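You operate a simulated robot arm through the tools that you are given. There is no shell and no other tool. Be economical: measure what you need, move in short steps, check, and stop when the job is done.

You run a simulated robot arm. Do the job below in one go: nothing can be reset, and whatever is moved stays where it is left.

JOB
Put one of the potato wedges from the middle of the island on the orange pad.

The check looks at the end state, three seconds after you hand in, the way a careful person would. Anything else that was tipped, shoved, dropped, spilled or broken makes it a failure.

ROBOT AND FRAMES
A 6-joint arm with a two-finger parallel gripper, fixed in place. Base frame: the origin is at the foot of the arm, x ahead of it, y to its left, z up; the work surface is at about z = 0. Readings come in m, degrees, newtons and seconds.
With the tool pointing down near the work surface it reaches from about 0.18 to 0.46 m from the base axis. Its first joint turns from -70.0 to 70.0 degrees. Payload 1.9 kg.
Tool frame: the origin (TCP) lies between the finger pads and is the grasp point; the fingertips stand 0.023 m ahead of it; z points along the fingers, y is the line along which they close. Largest opening 0.094 m; finger width 0.038, thickness 0.01; the body of the gripper, 0.054 by 0.096 m, starts 0.039 m behind the TCP.
Orientation is that of the tool frame in the base frame, as a unit quaternion [x, y, z, w]. With the fingers straight down and closing along the base's y, the tool's x points along the base's -x, its y along +y and its z along -z.

CONTROLS
- The arm moves only by the tool step_arm. Its argument "deltas" is one flat list of numbers, 7 for each row, row after row: the opening, from 0 (shut) to 1 (fully open), then the shift along the tool's x, y, z in units of 30 mm (1.0 is 30 mm), then the turn, a rotation vector about the tool's x, y, z in units of 6 degrees (1.0 is 6 degrees). In form: [grip, x, y, z, wx, wy, wz, grip, x, y, z, wx, wy, wz, ...]. A call has 1 to 12 rows; each row shifts and turns the commanded pose from where the row before left it, along the tool's axes as they then stand. A call with a number of a shift or a turn outside -1 to 1 is refused whole. Rows are played at 5 a second. More than 0.05 m and 8.6 degrees between two rows, or a gripper value outside its range, and nothing of the call is played. Where a pose cannot be reached the arm comes as near as it can. A force on the tool above 40 N (or 10 N above the force at the start of the call, whichever is more), or a blocked arm, ends the call early, and 0.2 s more pass. Each finger travels about 0.108 m/s and halts on what it meets, pressing with about 37 N; the grip force reading is that of the motor and also rises with nothing between the fingers. The clock runs only during rows and for 0.2 s after the last one: add rows that do not move to give the fingers time. The reply holds the time, the measured pose of the TCP, the force on the tool along the base axes, the opening and the grip force, in the units named above and with some noise, and new pictures: "show" is both (left out), scene, wrist or none.
- Cameras (640 x 400 px; columns grow to the right, rows downward): "scene" is fixed at [0.022, 0.29, 0.433]; the picture's right is [-0.97, -0.24, 0.00], its down [-0.11, 0.46, -0.88] and it looks along [0.21, -0.85, -0.47] (base axes); focal length 337 px, centre (320, 200). "wrist" rides on the gripper at [-0.039, 0, -0.044] in the tool frame; the picture's right is [0.00, -1.00, 0.00], its down [0.97, 0.00, -0.24] and it looks along [0.24, 0.00, 0.97] (tool axes); focal length 218 px, centre (320, 200). There is no depth. A picture from a camera that has moved, and an enlarged one, comes with that camera's place and axes in the base frame and with its lens.
- zoom(camera, box): a new picture of the part [left, top, right, bottom] of that camera's present view, enlarged. The clock stands still meanwhile.
- sign_off(): hands the job in; it is judged then, once.

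Work in short steps. Places have to be worked out from the pictures, the camera data and where the tool is seen: move nearer, look again, correct. Check each grasp and each placing, and mend what went wrong. You have 90 turns and 170 pictures in all, those below and enlarged ones among them. Open the gripper and draw the arm clear of the work before you hand the job in, unless the task says otherwise; then end with one line.

The tools are called after "Emit:" as name(argument=value, ...) on one line, values as JSON. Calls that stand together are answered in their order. step_arm: Moves the arm, as the interface text tells. Its arguments: {"type":"object","properties":{"deltas":{"type":"array","items":{"type":"number"}},"show":{"type":"string","enum":["both","scene","wrist","none"]}},"required":["deltas"]} The other tools are called the same way: zoom (camera, box) takes an enlarged picture of a part of a camera's view; sign_off () hands the job in.

At the start:

```text
t: 0.0
position: [0.2856, -0.1975, 0.2599]
orientation: [0.0, 1.0, 0.002, 0.0]
force: [-0.3, -0.3, 0.2]
width: 0.094
grasp_force: 0.1
```

scene: 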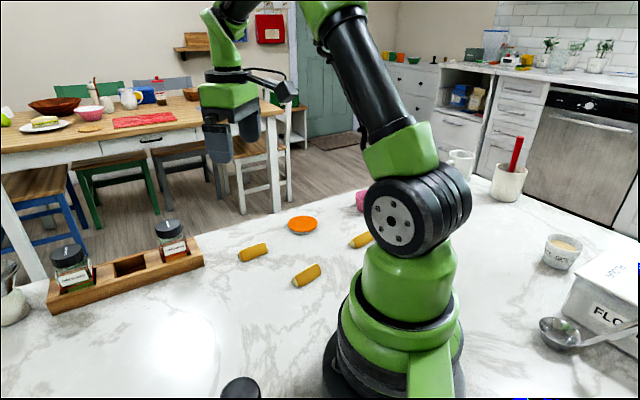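
wrist: 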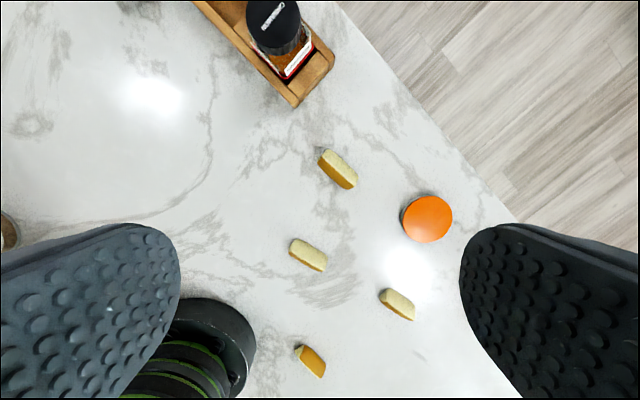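

The wrist view shows four wedges and the orange pad. I estimate wedge A at about (0.295, -0.222), wedge B at about (0.17, -0.18) and the pad at about (0.224, -0.349). I'll zoom in to get the shapes and angles.

Emit:
zoom(camera="wrist", box=[270, 120, 470, 245])

Emit:
zoom(camera="scene", box=[220, 180, 400, 292])

```text
3.20 times, centred on (370, 182) of wrist
camera zoom: at [0.3252, -0.1991, 0.3024], right [0.0, -1.0, 0.0], down [-0.97, 0.0, 0.24], along [-0.24, 0.0, -0.97], focal length 698 px, centre (160, 256)
```

zoom: 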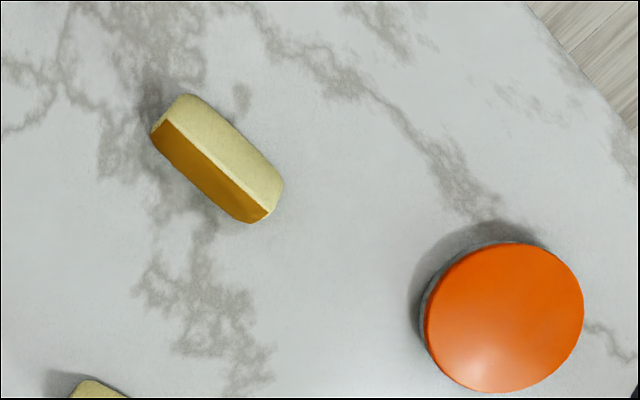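

```text
3.56 times, centred on (310, 236) of scene
camera zoom: at [0.022, 0.29, 0.433], right [-0.97, -0.24, 0.0], down [-0.11, 0.46, -0.88], along [0.21, -0.85, -0.47], focal length 1198 px, centre (356, 72)
```

zoom: 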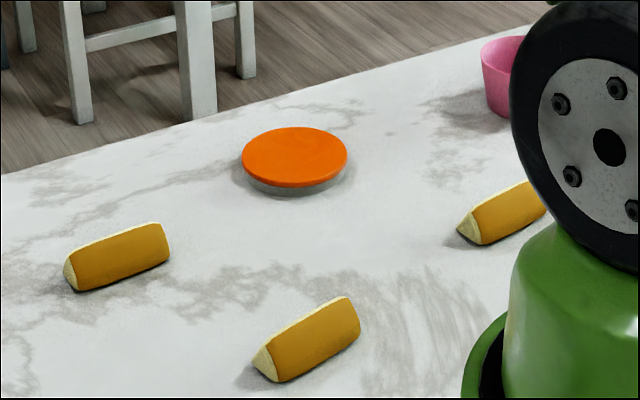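

The wedges are triangular prisms about 54 mm long with flat square ends. A's axis lies about 43° clockwise from +y, so I'll grip it lengthwise. First I'll move above A to z≈0.15 and turn the tool 43°.

Emit:
step_arm(deltas=[1, -0.083, -0.208, 0.917, 0, 0, 0, 1, -0.083, -0.208, 0.917, 0, 0, 0, 1, -0.083, -0.208, 0.917, 0, 0, 0, 1, -0.083, -0.208, 0.917, 0, 0, 0, 1, 0, 0, 0, 0, 0, 0.9, 1, 0, 0, 0, 0, 0, 0.9, 1, 0, 0, 0, 0, 0, 0.9, 1, 0, 0, 0, 0, 0, 0.9, 1, 0, 0, 0, 0, 0, 0.9, 1, 0, 0, 0, 0, 0, 0.9, 1, 0, 0, 0, 0, 0, 0.9, 1, 0, 0, 0, 0, 0, 0.9])

```text
t: 2.6
position: [0.2951, -0.2226, 0.1509]
orientation: [0.369, 0.929, 0.0, 0.001]
force: [-0.3, 0.0, 0.1]
width: 0.0942
grasp_force: 0.0
camera wrist: at [0.3244, -0.2504, 0.1932], right [-0.69, -0.73, 0.0], down [-0.71, 0.67, 0.24], along [-0.17, 0.16, -0.97], focal length 218 px, centre (320, 200)
```

scene: 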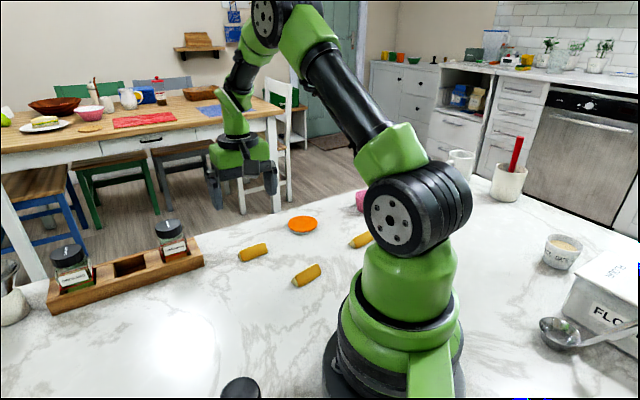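
wrist: 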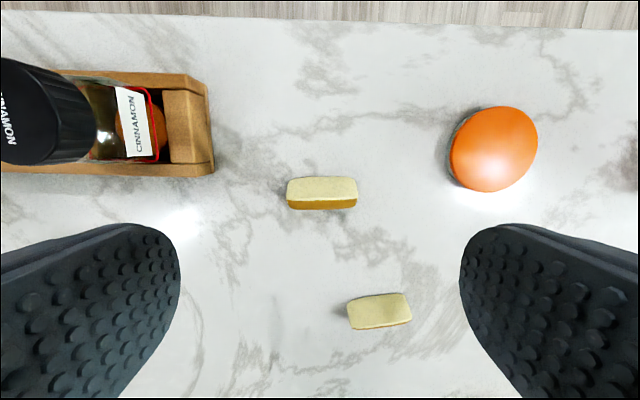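

Wedge A is centred under the tool to within about 2 mm, and its axis lines up with the closing direction. The left finger has about 30 mm clearance from the rack. I'll go down to z≈0.05 and look again.

Emit:
step_arm(deltas=[1, 0, -0.05, 0.85, 0, 0, 0, 1, 0, 0, 0.85, 0, 0, 0, 1, 0, 0, 0.85, 0, 0, 0, 1, 0, 0, 0.82, 0, 0, 0])

```text
t: 3.6
position: [0.2949, -0.223, 0.0458]
orientation: [0.368, 0.93, 0.0, 0.0]
force: [-0.2, 0.1, 0.2]
width: 0.0943
grasp_force: 0.1
camera wrist: at [0.3235, -0.2522, 0.0895], right [-0.69, -0.73, 0.0], down [-0.71, 0.67, 0.24], along [-0.17, 0.16, -0.97], focal length 218 px, centre (320, 200)
```

scene: 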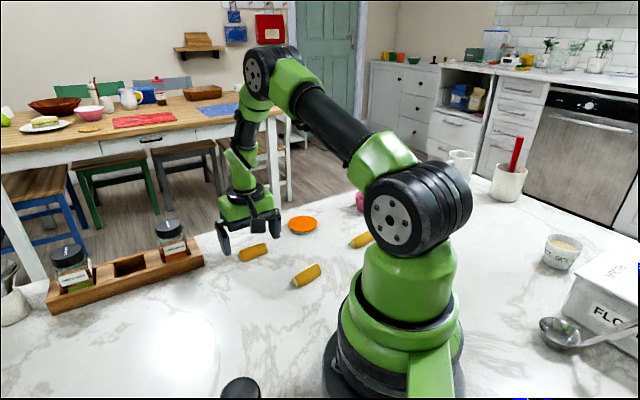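
wrist: 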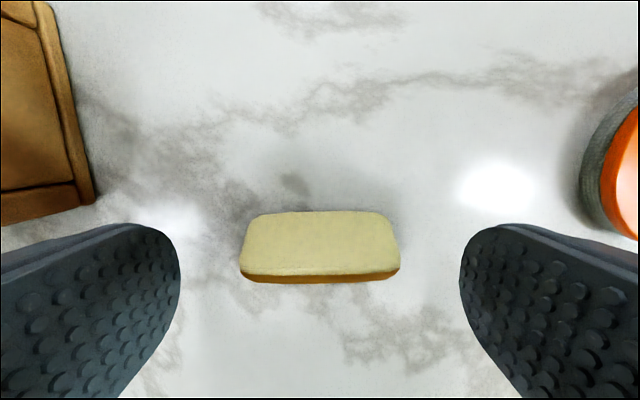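

It is still centred. I'll go down 20 mm so the fingertips sit about 3 mm above the surface, then close.

Emit:
step_arm(deltas=[1, 0, 0, 0.35, 0, 0, 0, 1, 0, 0, 0.3, 0, 0, 0, 1, 0, 0, 0, 0, 0, 0, 0, 0, 0, 0, 0, 0, 0, 0, 0, 0, 0, 0, 0, 0, 0, 0, 0, 0, 0, 0, 0])

```text
t: 5.0
position: [0.2958, -0.2238, 0.028]
orientation: [0.37, 0.929, -0.001, 0.001]
force: [0.0, -0.4, 0.0]
width: 0.0587
grasp_force: 36.8
camera wrist: at [0.3241, -0.252, 0.0707], right [-0.69, -0.73, 0.0], down [-0.71, 0.67, 0.24], along [-0.17, 0.16, -0.97], focal length 218 px, centre (320, 200)
```

scene: 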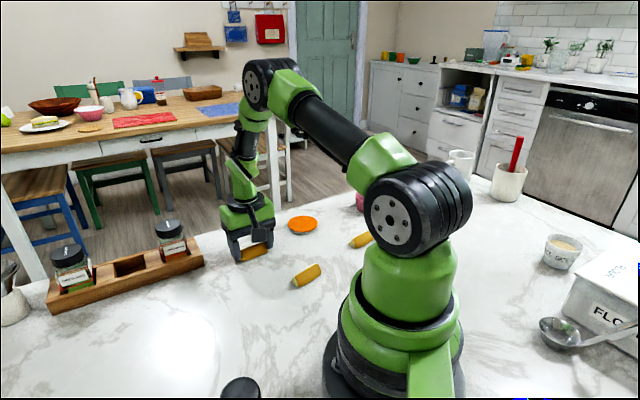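
wrist: 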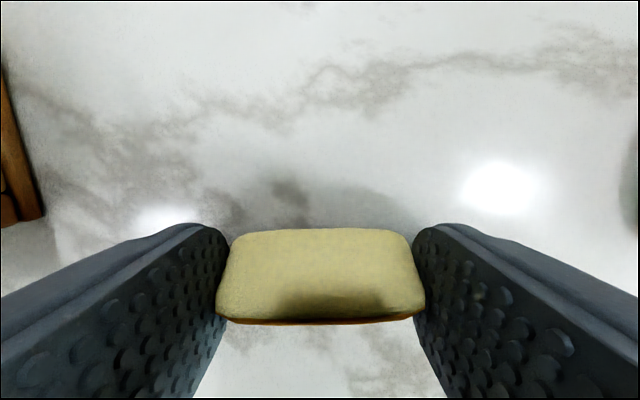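

The fingers stopped at 58.7 mm with 37 N, so the wedge is held. I'll lift 90 mm and move over the pad, now estimated at (0.227, -0.351).

Emit:
step_arm(deltas=[0, 0, 0, -0.6, 0, 0, 0, 0, 0, 0, -1, 0, 0, 0, 0, 0, 0, -1, 0, 0, 0, 0, -0.207, -0.778, -0.2, 0, 0, 0, 0, -0.207, -0.778, -0.2, 0, 0, 0, 0, -0.207, -0.778, 0, 0, 0, 0, 0, -0.207, -0.778, 0, 0, 0, 0, 0, -0.207, -0.778, 0, 0, 0, 0, 0, -0.207, -0.778, 0, 0, 0, 0, 0, 0, 0, 0, 0, 0, 0])

```text
t: 7.2
position: [0.2273, -0.3527, 0.1205]
orientation: [0.368, 0.93, 0.0, 0.0]
force: [0.9, 0.0, 0.0]
width: 0.0
grasp_force: 36.9
camera wrist: at [0.255, -0.3807, 0.1634], right [-0.69, -0.73, 0.0], down [-0.71, 0.67, 0.24], along [-0.18, 0.16, -0.97], focal length 218 px, centre (320, 200)
```

scene: 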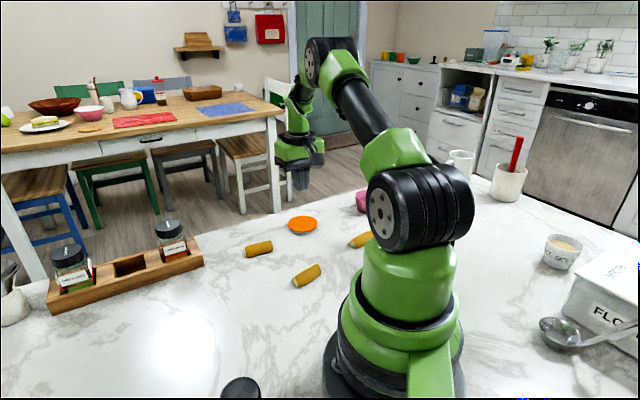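
wrist: 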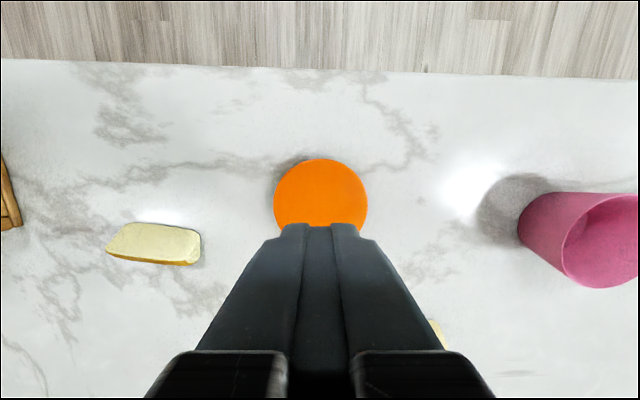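

The opening reads 0.0 and the wedge is back on the table near its old spot, so it slipped out. I'll look closely at the wedge shapes before choosing a new grasp.

Emit:
zoom(camera="scene", box=[235, 225, 331, 291])

Emit:
zoom(camera="wrist", box=[90, 200, 218, 280])

```text
6.06 times, centred on (283, 258) of scene
camera zoom: at [0.022, 0.29, 0.433], right [-0.97, -0.24, 0.0], down [-0.11, 0.46, -0.88], along [0.21, -0.85, -0.47], focal length 2043 px, centre (544, -152)
```

zoom: 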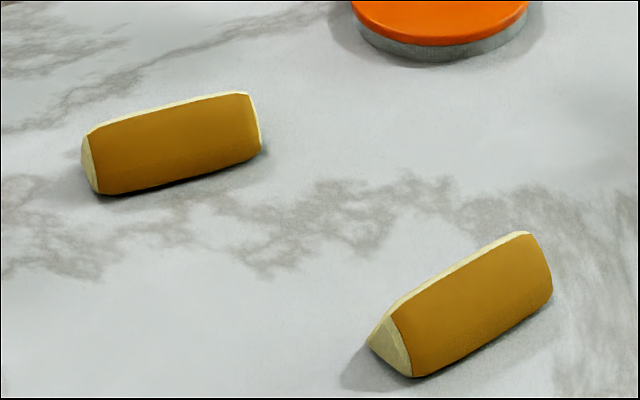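

```text
5.00 times, centred on (154, 240) of wrist
camera zoom: at [0.255, -0.3807, 0.1634], right [-0.69, -0.73, 0.0], down [-0.71, 0.67, 0.24], along [-0.18, 0.16, -0.97], focal length 1091 px, centre (1150, 0)
```

zoom: 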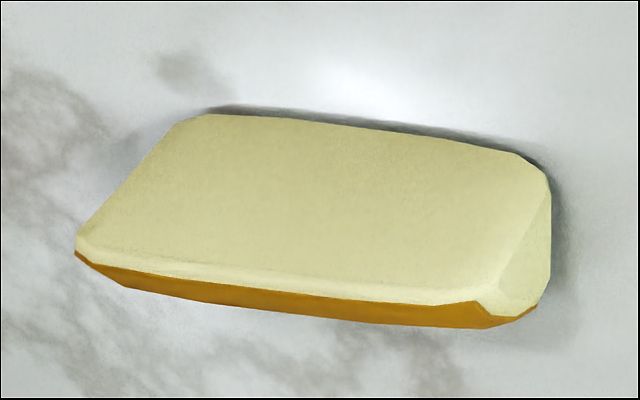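

Each wedge has sloping sides with the ridge up, and its ends taper slightly toward the top. My fingertips were about 5 mm above the surface, so the grip was too high on the ends. The wedge now lies near (0.289, -0.239), and I'll go back above it with the gripper open.

Emit:
step_arm(deltas=[1, 0.226, 0.84, 0, 0, 0, 0, 1, 0.226, 0.84, 0, 0, 0, 0, 1, 0.226, 0.84, 0, 0, 0, 0, 1, 0.226, 0.84, 0, 0, 0, 0, 1, 0.226, 0.84, 0, 0, 0, 0, 1, 0, 0, 0.5, 0, 0, 0, 1, 0, 0, 0, 0, 0, 0], show="wrist")

```text
t: 8.8
position: [0.2874, -0.2353, 0.1042]
orientation: [0.369, 0.929, 0.0, -0.001]
force: [0.6, 0.6, 0.1]
width: 0.0941
grasp_force: 0.1
camera wrist: at [0.316, -0.2641, 0.1462], right [-0.69, -0.73, 0.0], down [-0.71, 0.67, 0.24], along [-0.17, 0.16, -0.97], focal length 218 px, centre (320, 200)
```

wrist: 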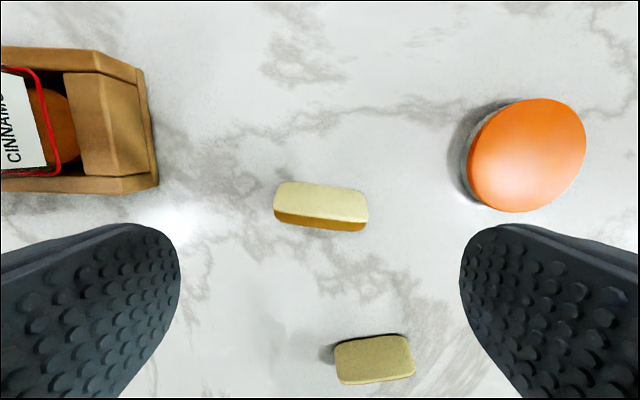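

The wedge is centred but turned about 7° from before. I'll turn to match and go down, leaving the fingertips just above the surface.

Emit:
step_arm(deltas=[1, 0, 0, 0, 0, 0, 0.55, 1, 0, 0, 0, 0, 0, 0.55, 1, 0, 0, 0.8, 0, 0, 0, 1, 0, 0, 0.8, 0, 0, 0, 1, 0, 0, 0.8, 0, 0, 0, 1, 0, 0, 0.2, 0, 0, 0, 1, 0, 0, 0.05, 0, 0, 0, 1, 0, 0, 0, 0, 0, 0], show="wrist")

```text
t: 10.6
position: [0.2873, -0.2355, 0.0256]
orientation: [0.421, 0.907, 0.0, 0.0]
force: [-0.4, -0.8, 0.0]
width: 0.094
grasp_force: 0.1
camera wrist: at [0.3126, -0.2668, 0.0675], right [-0.76, -0.64, 0.0], down [-0.63, 0.74, 0.24], along [-0.15, 0.18, -0.97], focal length 218 px, centre (320, 200)
```

wrist: 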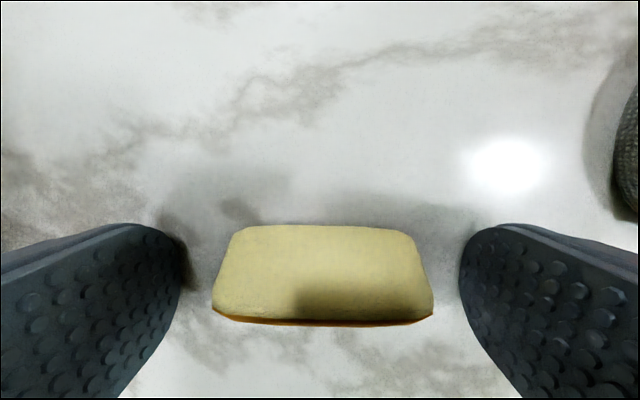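

The fingertips are about 2.6 mm above the table. I'll go down another 1.5 mm, close, then lift about 9 mm very slowly to test the hold.

Emit:
step_arm(deltas=[1, -0.05, 0, 0.05, 0, 0, 0, 0, 0, 0, 0, 0, 0, 0, 0, 0, 0, 0, 0, 0, 0, 0, 0, 0, 0, 0, 0, 0, 0, 0, 0, 0, 0, 0, 0, 0, 0, 0, -0.1, 0, 0, 0, 0, 0, 0, -0.1, 0, 0, 0, 0, 0, 0, -0.1, 0, 0, 0])

```text
t: 12.4
position: [0.2878, -0.2373, 0.0317]
orientation: [0.422, 0.906, 0.0, 0.001]
force: [-0.2, 0.4, -0.4]
width: 0.0584
grasp_force: 36.5
camera wrist: at [0.3137, -0.2683, 0.0745], right [-0.76, -0.64, 0.0], down [-0.63, 0.74, 0.24], along [-0.16, 0.18, -0.97], focal length 218 px, centre (320, 200)
```

scene: 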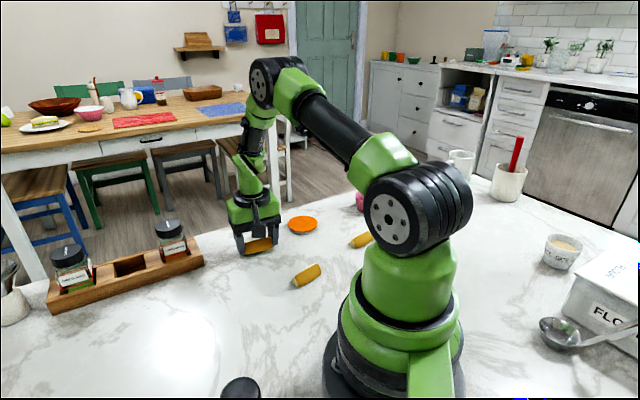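
wrist: 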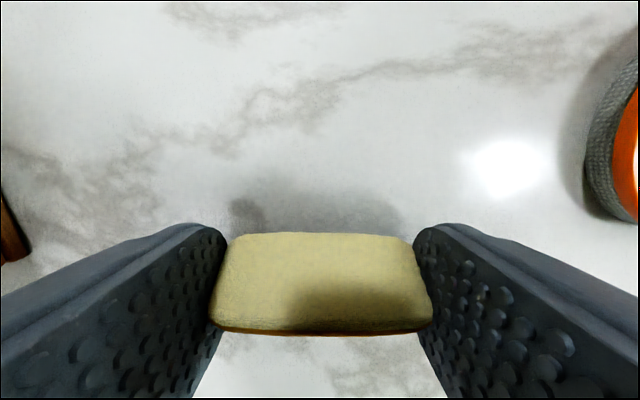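

The width is steady at 58.4 mm. I'll zoom in to see whether the wedge came up with the fingers.

Emit:
zoom(camera="scene", box=[220, 200, 300, 260])

Emit:
step_arm(deltas=[0, 0, 0, -0.1, 0, 0, 0, 0, 0, 0, -0.1, 0, 0, 0, 0, 0, 0, -0.1, 0, 0, 0, 0, 0, 0, -0.1, 0, 0, 0, 0, 0, 0, 0, 0, 0, 0], show="wrist")

```text
6.67 times, centred on (260, 230) of scene
camera zoom: at [0.022, 0.29, 0.433], right [-0.97, -0.24, 0.0], down [-0.11, 0.46, -0.88], along [0.21, -0.85, -0.47], focal length 2247 px, centre (720, 0)
```

zoom: 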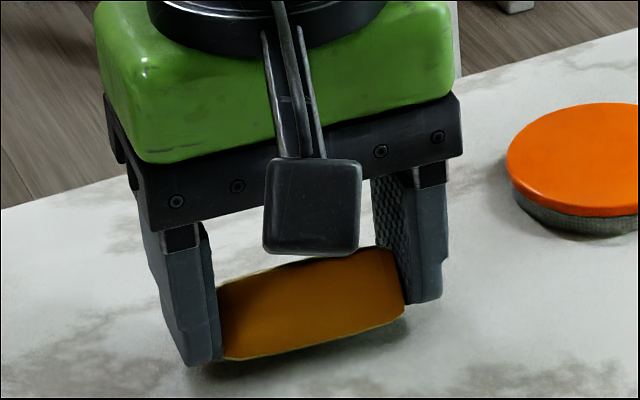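

```text
t: 13.6
position: [0.2886, -0.2371, 0.0427]
orientation: [0.421, 0.907, 0.0, 0.0]
force: [0.2, -0.8, -0.1]
width: 0.0585
grasp_force: 37.0
camera wrist: at [0.314, -0.2682, 0.0868], right [-0.76, -0.64, 0.0], down [-0.63, 0.74, 0.24], along [-0.15, 0.18, -0.97], focal length 218 px, centre (320, 200)
```

wrist: 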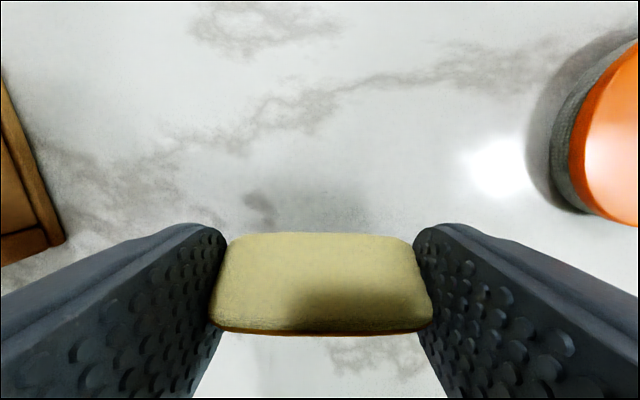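

It is held firmly, with the bottom of the wedge level with the fingertips. I'll keep lifting gently to about z=0.07.

Emit:
step_arm(deltas=[0, 0, 0, -0.1, 0, 0, 0, 0, 0, 0, -0.15, 0, 0, 0, 0, 0, 0, -0.15, 0, 0, 0, 0, 0, 0, -0.15, 0, 0, 0, 0, 0, 0, -0.15, 0, 0, 0, 0, 0, 0, -0.15, 0, 0, 0, 0, 0, 0, -0.1, 0, 0, 0], show="wrist")

```text
t: 15.2
position: [0.2888, -0.2369, 0.0728]
orientation: [0.421, 0.907, 0.0, -0.001]
force: [-0.9, 0.2, -0.4]
width: 0.0586
grasp_force: 37.0
camera wrist: at [0.3142, -0.2675, 0.1158], right [-0.76, -0.64, 0.0], down [-0.63, 0.74, 0.24], along [-0.16, 0.18, -0.97], focal length 218 px, centre (320, 200)
```

wrist: 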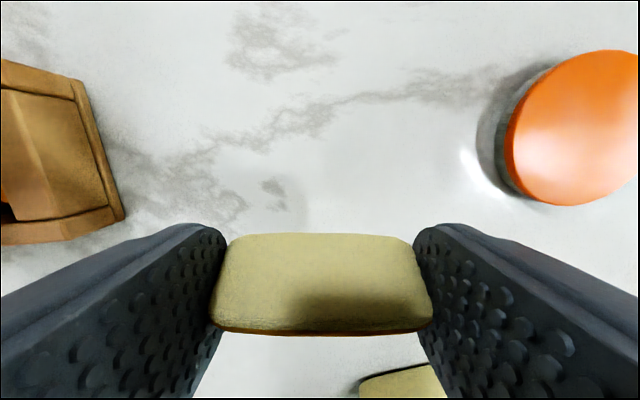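

The hold is unchanged. I'll move gently sideways to the pad at about (0.229, -0.354), in small rows.

Emit:
step_arm(deltas=[0, -0.07, -0.16, 0, 0, 0, 0, 0, -0.12, -0.29, 0, 0, 0, 0, 0, -0.16, -0.38, 0, 0, 0, 0, 0, -0.17, -0.4, 0, 0, 0, 0, 0, -0.17, -0.4, 0, 0, 0, 0, 0, -0.17, -0.4, 0, 0, 0, 0, 0, -0.17, -0.4, 0, 0, 0, 0, 0, -0.17, -0.4, 0, 0, 0, 0, 0, -0.17, -0.4, 0, 0, 0, 0, 0, -0.16, -0.38, 0, 0, 0, 0, 0, -0.11, -0.27, 0, 0, 0, 0, 0, -0.06, -0.15, 0, 0, 0, 0])

```text
t: 17.8
position: [0.2278, -0.3531, 0.0725]
orientation: [0.422, 0.907, 0.0, 0.001]
force: [0.4, -0.1, -0.5]
width: 0.0587
grasp_force: 36.8
camera wrist: at [0.2528, -0.3848, 0.1153], right [-0.76, -0.64, 0.0], down [-0.63, 0.74, 0.24], along [-0.16, 0.18, -0.97], focal length 218 px, centre (320, 200)
```

scene: 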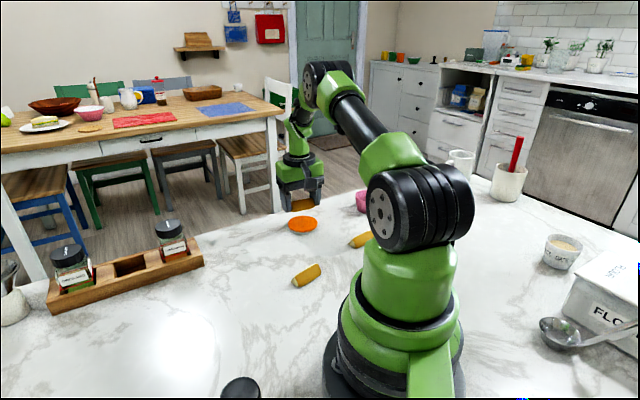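
wrist: 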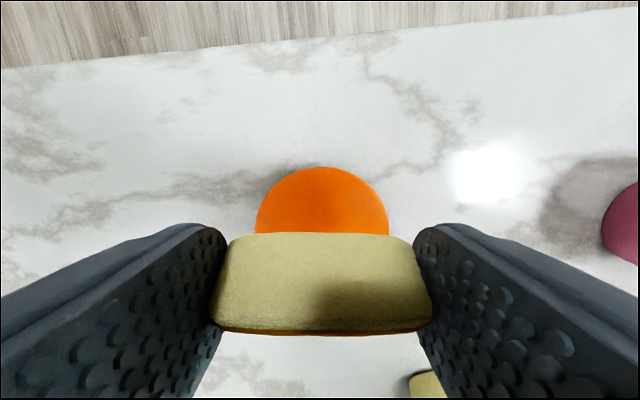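

The wedge is over the pad and the pad centre is about 4 mm towards tool +x. I'll shift by that and go down to z≈0.045 in small rows.

Emit:
step_arm(deltas=[0, 0.07, 0, 0.1, 0, 0, 0, 0, 0.06, 0, 0.15, 0, 0, 0, 0, 0, 0, 0.2, 0, 0, 0, 0, 0, 0, 0.2, 0, 0, 0, 0, 0, 0, 0.15, 0, 0, 0, 0, 0, 0, 0.1, 0, 0, 0, 0, 0, 0, 0, 0, 0, 0])

Emit:
zoom(camera="scene", box=[262, 170, 342, 240])

```text
t: 19.4
position: [0.2277, -0.3518, 0.0444]
orientation: [0.421, 0.907, 0.0, 0.0]
force: [-0.3, 0.3, -0.8]
width: 0.0585
grasp_force: 37.3
camera wrist: at [0.2523, -0.3825, 0.0882], right [-0.76, -0.64, 0.0], down [-0.63, 0.74, 0.24], along [-0.15, 0.18, -0.97], focal length 218 px, centre (320, 200)
```

scene: 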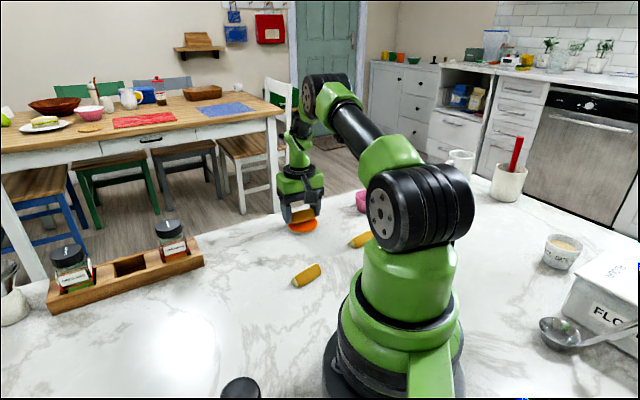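
wrist: 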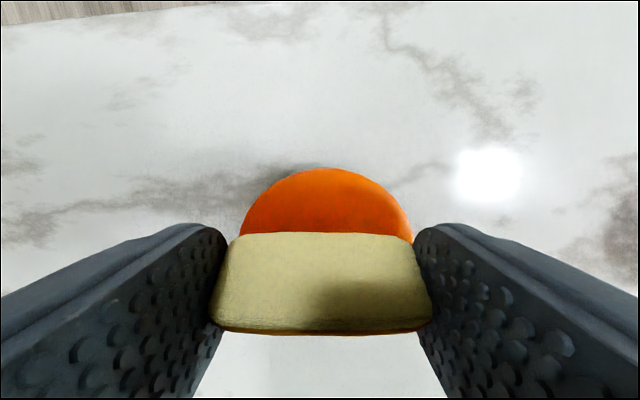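

```text
5.71 times, centred on (302, 205) of scene
camera zoom: at [0.022, 0.29, 0.433], right [-0.97, -0.24, 0.0], down [-0.11, 0.46, -0.88], along [0.21, -0.85, -0.47], focal length 1926 px, centre (423, 171)
```

zoom: 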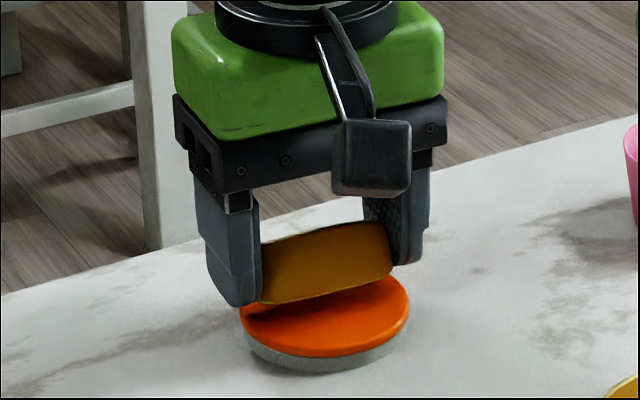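

The wedge is centred over the pad. I'll go down slowly to about z=0.037 and watch the force.

Emit:
step_arm(deltas=[0, 0, -0.05, 0.05, 0, 0, 0, 0, 0, 0, 0.05, 0, 0, 0, 0, 0, 0, 0.05, 0, 0, 0, 0, 0, 0, 0.05, 0, 0, 0, 0, 0, 0, 0.05, 0, 0, 0, 0, 0, 0, 0, 0, 0, 0], show="none")

Emit:
zoom(camera="scene", box=[272, 190, 332, 240])

```text
t: 20.8
position: [0.2244, -0.3517, 0.0377]
orientation: [0.422, 0.907, 0.0, -0.001]
force: [0.0, 0.0, -0.6]
width: 0.0588
grasp_force: 36.8
```

```text
8.00 times, centred on (302, 215) of scene
camera zoom: at [0.022, 0.29, 0.433], right [-0.97, -0.24, 0.0], down [-0.11, 0.46, -0.88], along [0.21, -0.85, -0.47], focal length 2697 px, centre (464, 80)
```

zoom: 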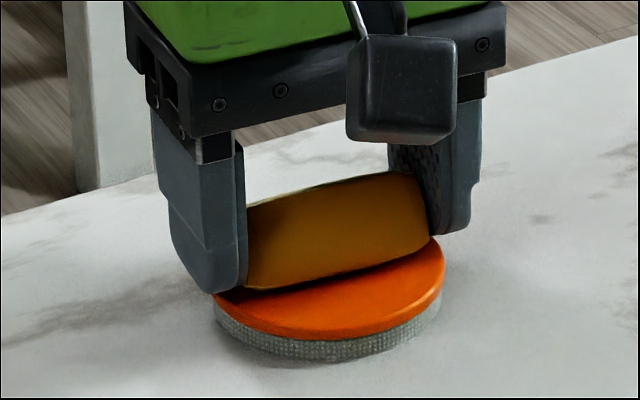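

In the scene view the wedge sits about 5 mm behind the pad centre, and the fingertips are still about 3 mm above the pad. I'll shift 5 mm towards tool +x and keep going down until I feel contact.

Emit:
step_arm(deltas=[0, 0.08, 0, 0, 0, 0, 0, 0, 0.08, 0, 0, 0, 0, 0, 0, 0, 0, 0.04, 0, 0, 0, 0, 0, 0, 0.03, 0, 0, 0, 0, 0, 0, 0, 0, 0, 0], show="none")

Emit:
zoom(camera="scene", box=[272, 190, 332, 240])

```text
t: 22.0
position: [0.2213, -0.349, 0.0372]
orientation: [0.422, 0.907, 0.0, 0.001]
force: [0.2, 0.4, 0.1]
width: 0.0582
grasp_force: 36.8
```

```text
8.00 times, centred on (302, 215) of scene
camera zoom: at [0.022, 0.29, 0.433], right [-0.97, -0.24, 0.0], down [-0.11, 0.46, -0.88], along [0.21, -0.85, -0.47], focal length 2697 px, centre (464, 80)
```

zoom: 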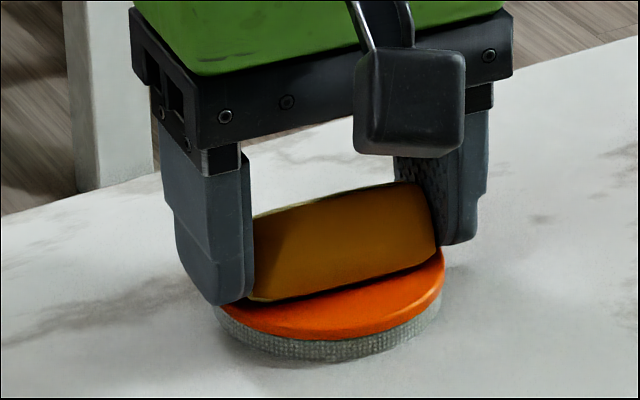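

The wedge is now about 4 mm right of centre, so I'll shift +y and keep lowering in 1 mm steps.

Emit:
step_arm(deltas=[0, 0, 0.06, 0, 0, 0, 0, 0, 0, 0.06, 0, 0, 0, 0, 0, 0, 0, 0.035, 0, 0, 0, 0, 0, 0, 0.035, 0, 0, 0, 0, 0, 0, 0, 0, 0, 0], show="wrist")

Emit:
zoom(camera="scene", box=[272, 190, 332, 240])

```text
t: 23.2
position: [0.2254, -0.3469, 0.0351]
orientation: [0.422, 0.907, -0.001, 0.001]
force: [0.6, 0.8, 13.3]
width: 0.0584
grasp_force: 37.6
camera wrist: at [0.2511, -0.3774, 0.078], right [-0.76, -0.64, 0.0], down [-0.63, 0.74, 0.24], along [-0.15, 0.18, -0.97], focal length 218 px, centre (320, 200)
```

wrist: 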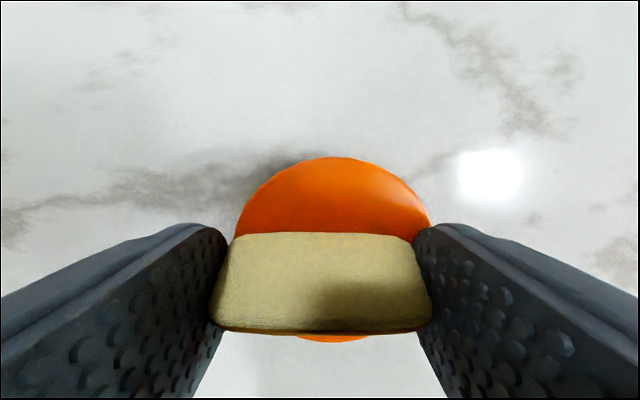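

```text
8.00 times, centred on (302, 215) of scene
camera zoom: at [0.022, 0.29, 0.433], right [-0.97, -0.24, 0.0], down [-0.11, 0.46, -0.88], along [0.21, -0.85, -0.47], focal length 2697 px, centre (464, 80)
```

zoom: 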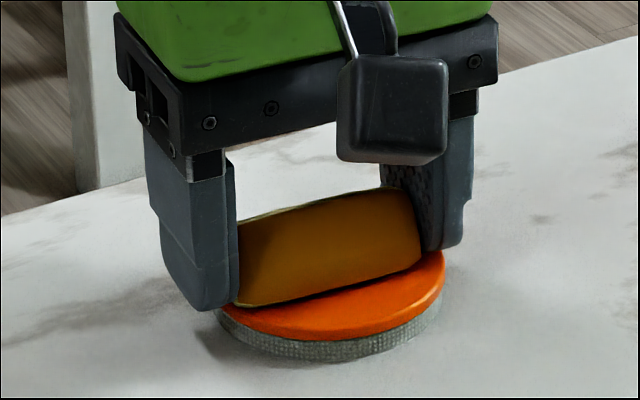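

Contact at 13 N: the wedge is on the pad and well centred. I'll raise a hair to relieve the load, then open the fingers slowly.

Emit:
step_arm(deltas=[0, 0, 0, -0.03, 0, 0, 0, 0.6, 0, 0, 0, 0, 0, 0, 0.65, 0, 0, 0, 0, 0, 0, 0.7, 0, 0, 0, 0, 0, 0, 0.8, 0, 0, 0, 0, 0, 0, 0.9, 0, 0, 0, 0, 0, 0, 0.9, 0, 0, 0, 0, 0, 0], show="wrist")

Emit:
zoom(camera="scene", box=[272, 190, 332, 240])

```text
t: 24.8
position: [0.2252, -0.346, 0.0343]
orientation: [0.422, 0.907, 0.0, 0.0]
force: [0.6, 0.5, 0.1]
width: 0.0842
grasp_force: 0.0
camera wrist: at [0.2505, -0.3771, 0.0771], right [-0.76, -0.64, 0.0], down [-0.63, 0.74, 0.24], along [-0.16, 0.18, -0.97], focal length 218 px, centre (320, 200)
```

wrist: 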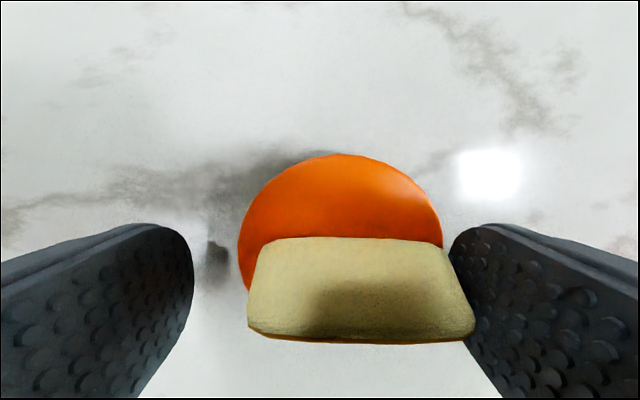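

```text
8.00 times, centred on (302, 215) of scene
camera zoom: at [0.022, 0.29, 0.433], right [-0.97, -0.24, 0.0], down [-0.11, 0.46, -0.88], along [0.21, -0.85, -0.47], focal length 2697 px, centre (464, 80)
```

zoom: 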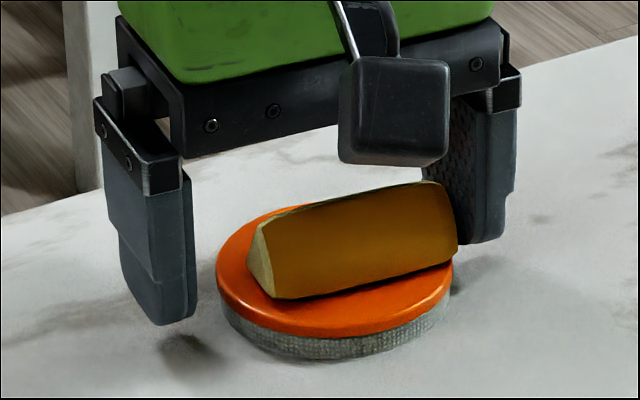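

The wedge is on the pad, but it followed the right finger a few millimetres as it opened. I'll open fully, ease that finger away (tool -y), and go up.

Emit:
step_arm(deltas=[1, 0, 0, 0, 0, 0, 0, 1, 0, -0.1, 0, 0, 0, 0, 1, 0, -0.15, 0, 0, 0, 0, 1, 0, 0, 0, 0, 0, 0, 1, 0, 0, -0.3, 0, 0, 0, 1, 0, 0, -0.8, 0, 0, 0, 1, 0, 0, -1, 0, 0, 0, 1, 0, 0, 0, 0, 0, 0])

Emit:
zoom(camera="scene", box=[272, 190, 332, 240])

Emit:
zoom(camera="wrist", box=[220, 130, 420, 255])

```text
t: 26.6
position: [0.2207, -0.3476, 0.0995]
orientation: [0.422, 0.907, 0.001, 0.0]
force: [0.1, 0.1, 0.3]
width: 0.0941
grasp_force: 0.0
camera wrist: at [0.2464, -0.3788, 0.1424], right [-0.76, -0.64, 0.0], down [-0.63, 0.74, 0.24], along [-0.16, 0.18, -0.97], focal length 218 px, centre (320, 200)
```

scene: 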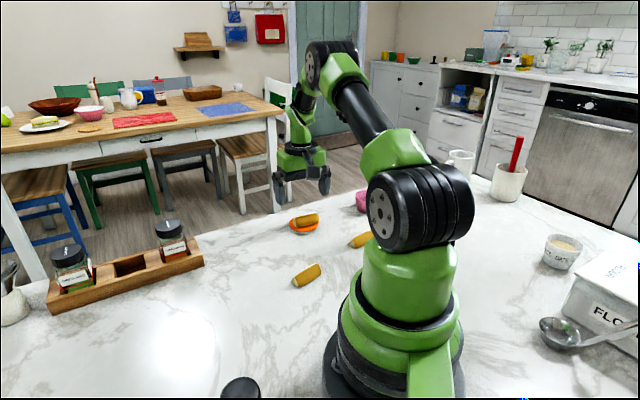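
wrist: 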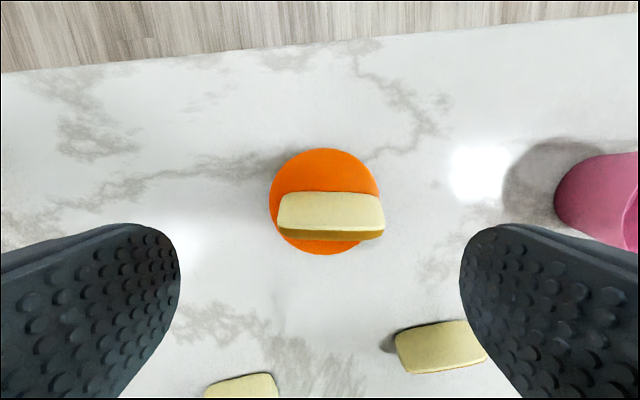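

```text
8.00 times, centred on (302, 215) of scene
camera zoom: at [0.022, 0.29, 0.433], right [-0.97, -0.24, 0.0], down [-0.11, 0.46, -0.88], along [0.21, -0.85, -0.47], focal length 2697 px, centre (464, 80)
```

zoom: 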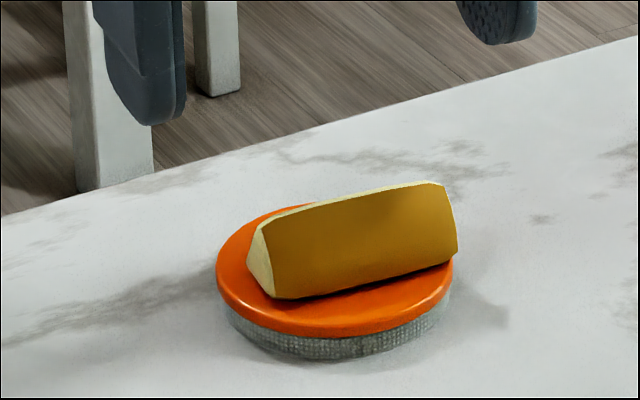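

```text
3.20 times, centred on (320, 192) of wrist
camera zoom: at [0.2464, -0.3788, 0.1424], right [-0.76, -0.64, 0.0], down [-0.63, 0.74, 0.24], along [-0.16, 0.18, -0.97], focal length 698 px, centre (320, 224)
```

zoom: 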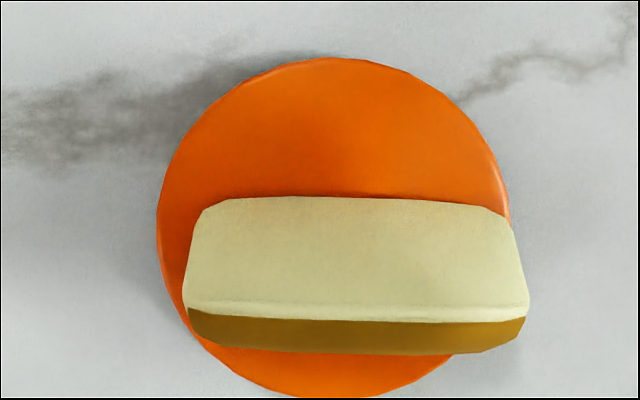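

The wedge rests flat on the pad, its weight well inside and only one corner near the rim. Everything else is where it was. I'll raise the arm clear.

Emit:
step_arm(deltas=[1, 0, 0, -1, 0, 0, 0, 1, 0, 0, -1, 0, 0, 0, 1, 0, 0, -1, 0, 0, 0, 1, 0, 0, 0, 0, 0, 0, 1, 0, 0, 0, 0, 0, 0])

```text
t: 27.8
position: [0.2193, -0.3473, 0.1902]
orientation: [0.422, 0.907, 0.0, 0.0]
force: [-0.5, 0.3, 0.2]
width: 0.0942
grasp_force: 0.2
camera wrist: at [0.2446, -0.3786, 0.233], right [-0.76, -0.64, 0.0], down [-0.63, 0.74, 0.24], along [-0.15, 0.18, -0.97], focal length 218 px, centre (320, 200)
```

scene: 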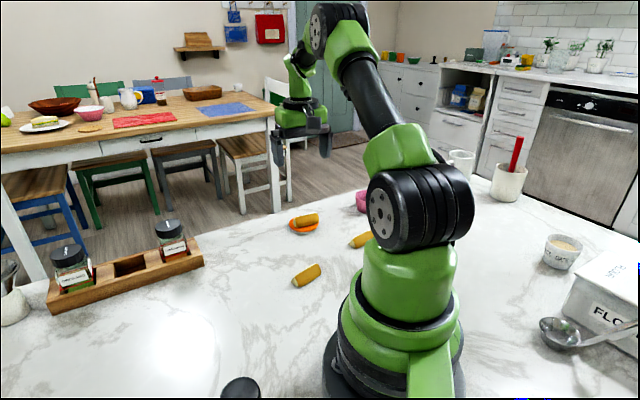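
wrist: 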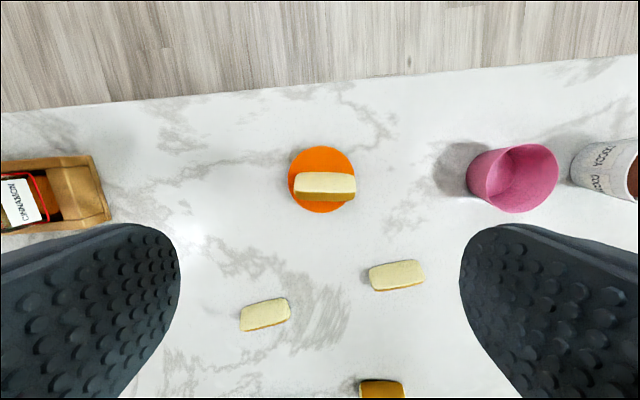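

The wedge is on the pad, the gripper is open and the arm is clear, so I'm handing in.

Emit:
sign_off()

```text
The job is handed in.
```

One potato wedge is resting on the orange pad, slightly off-centre with one corner near the rim; the first lift slipped and set it back on the island, the pad may have shifted a millimetre or two, and nothing else moved.
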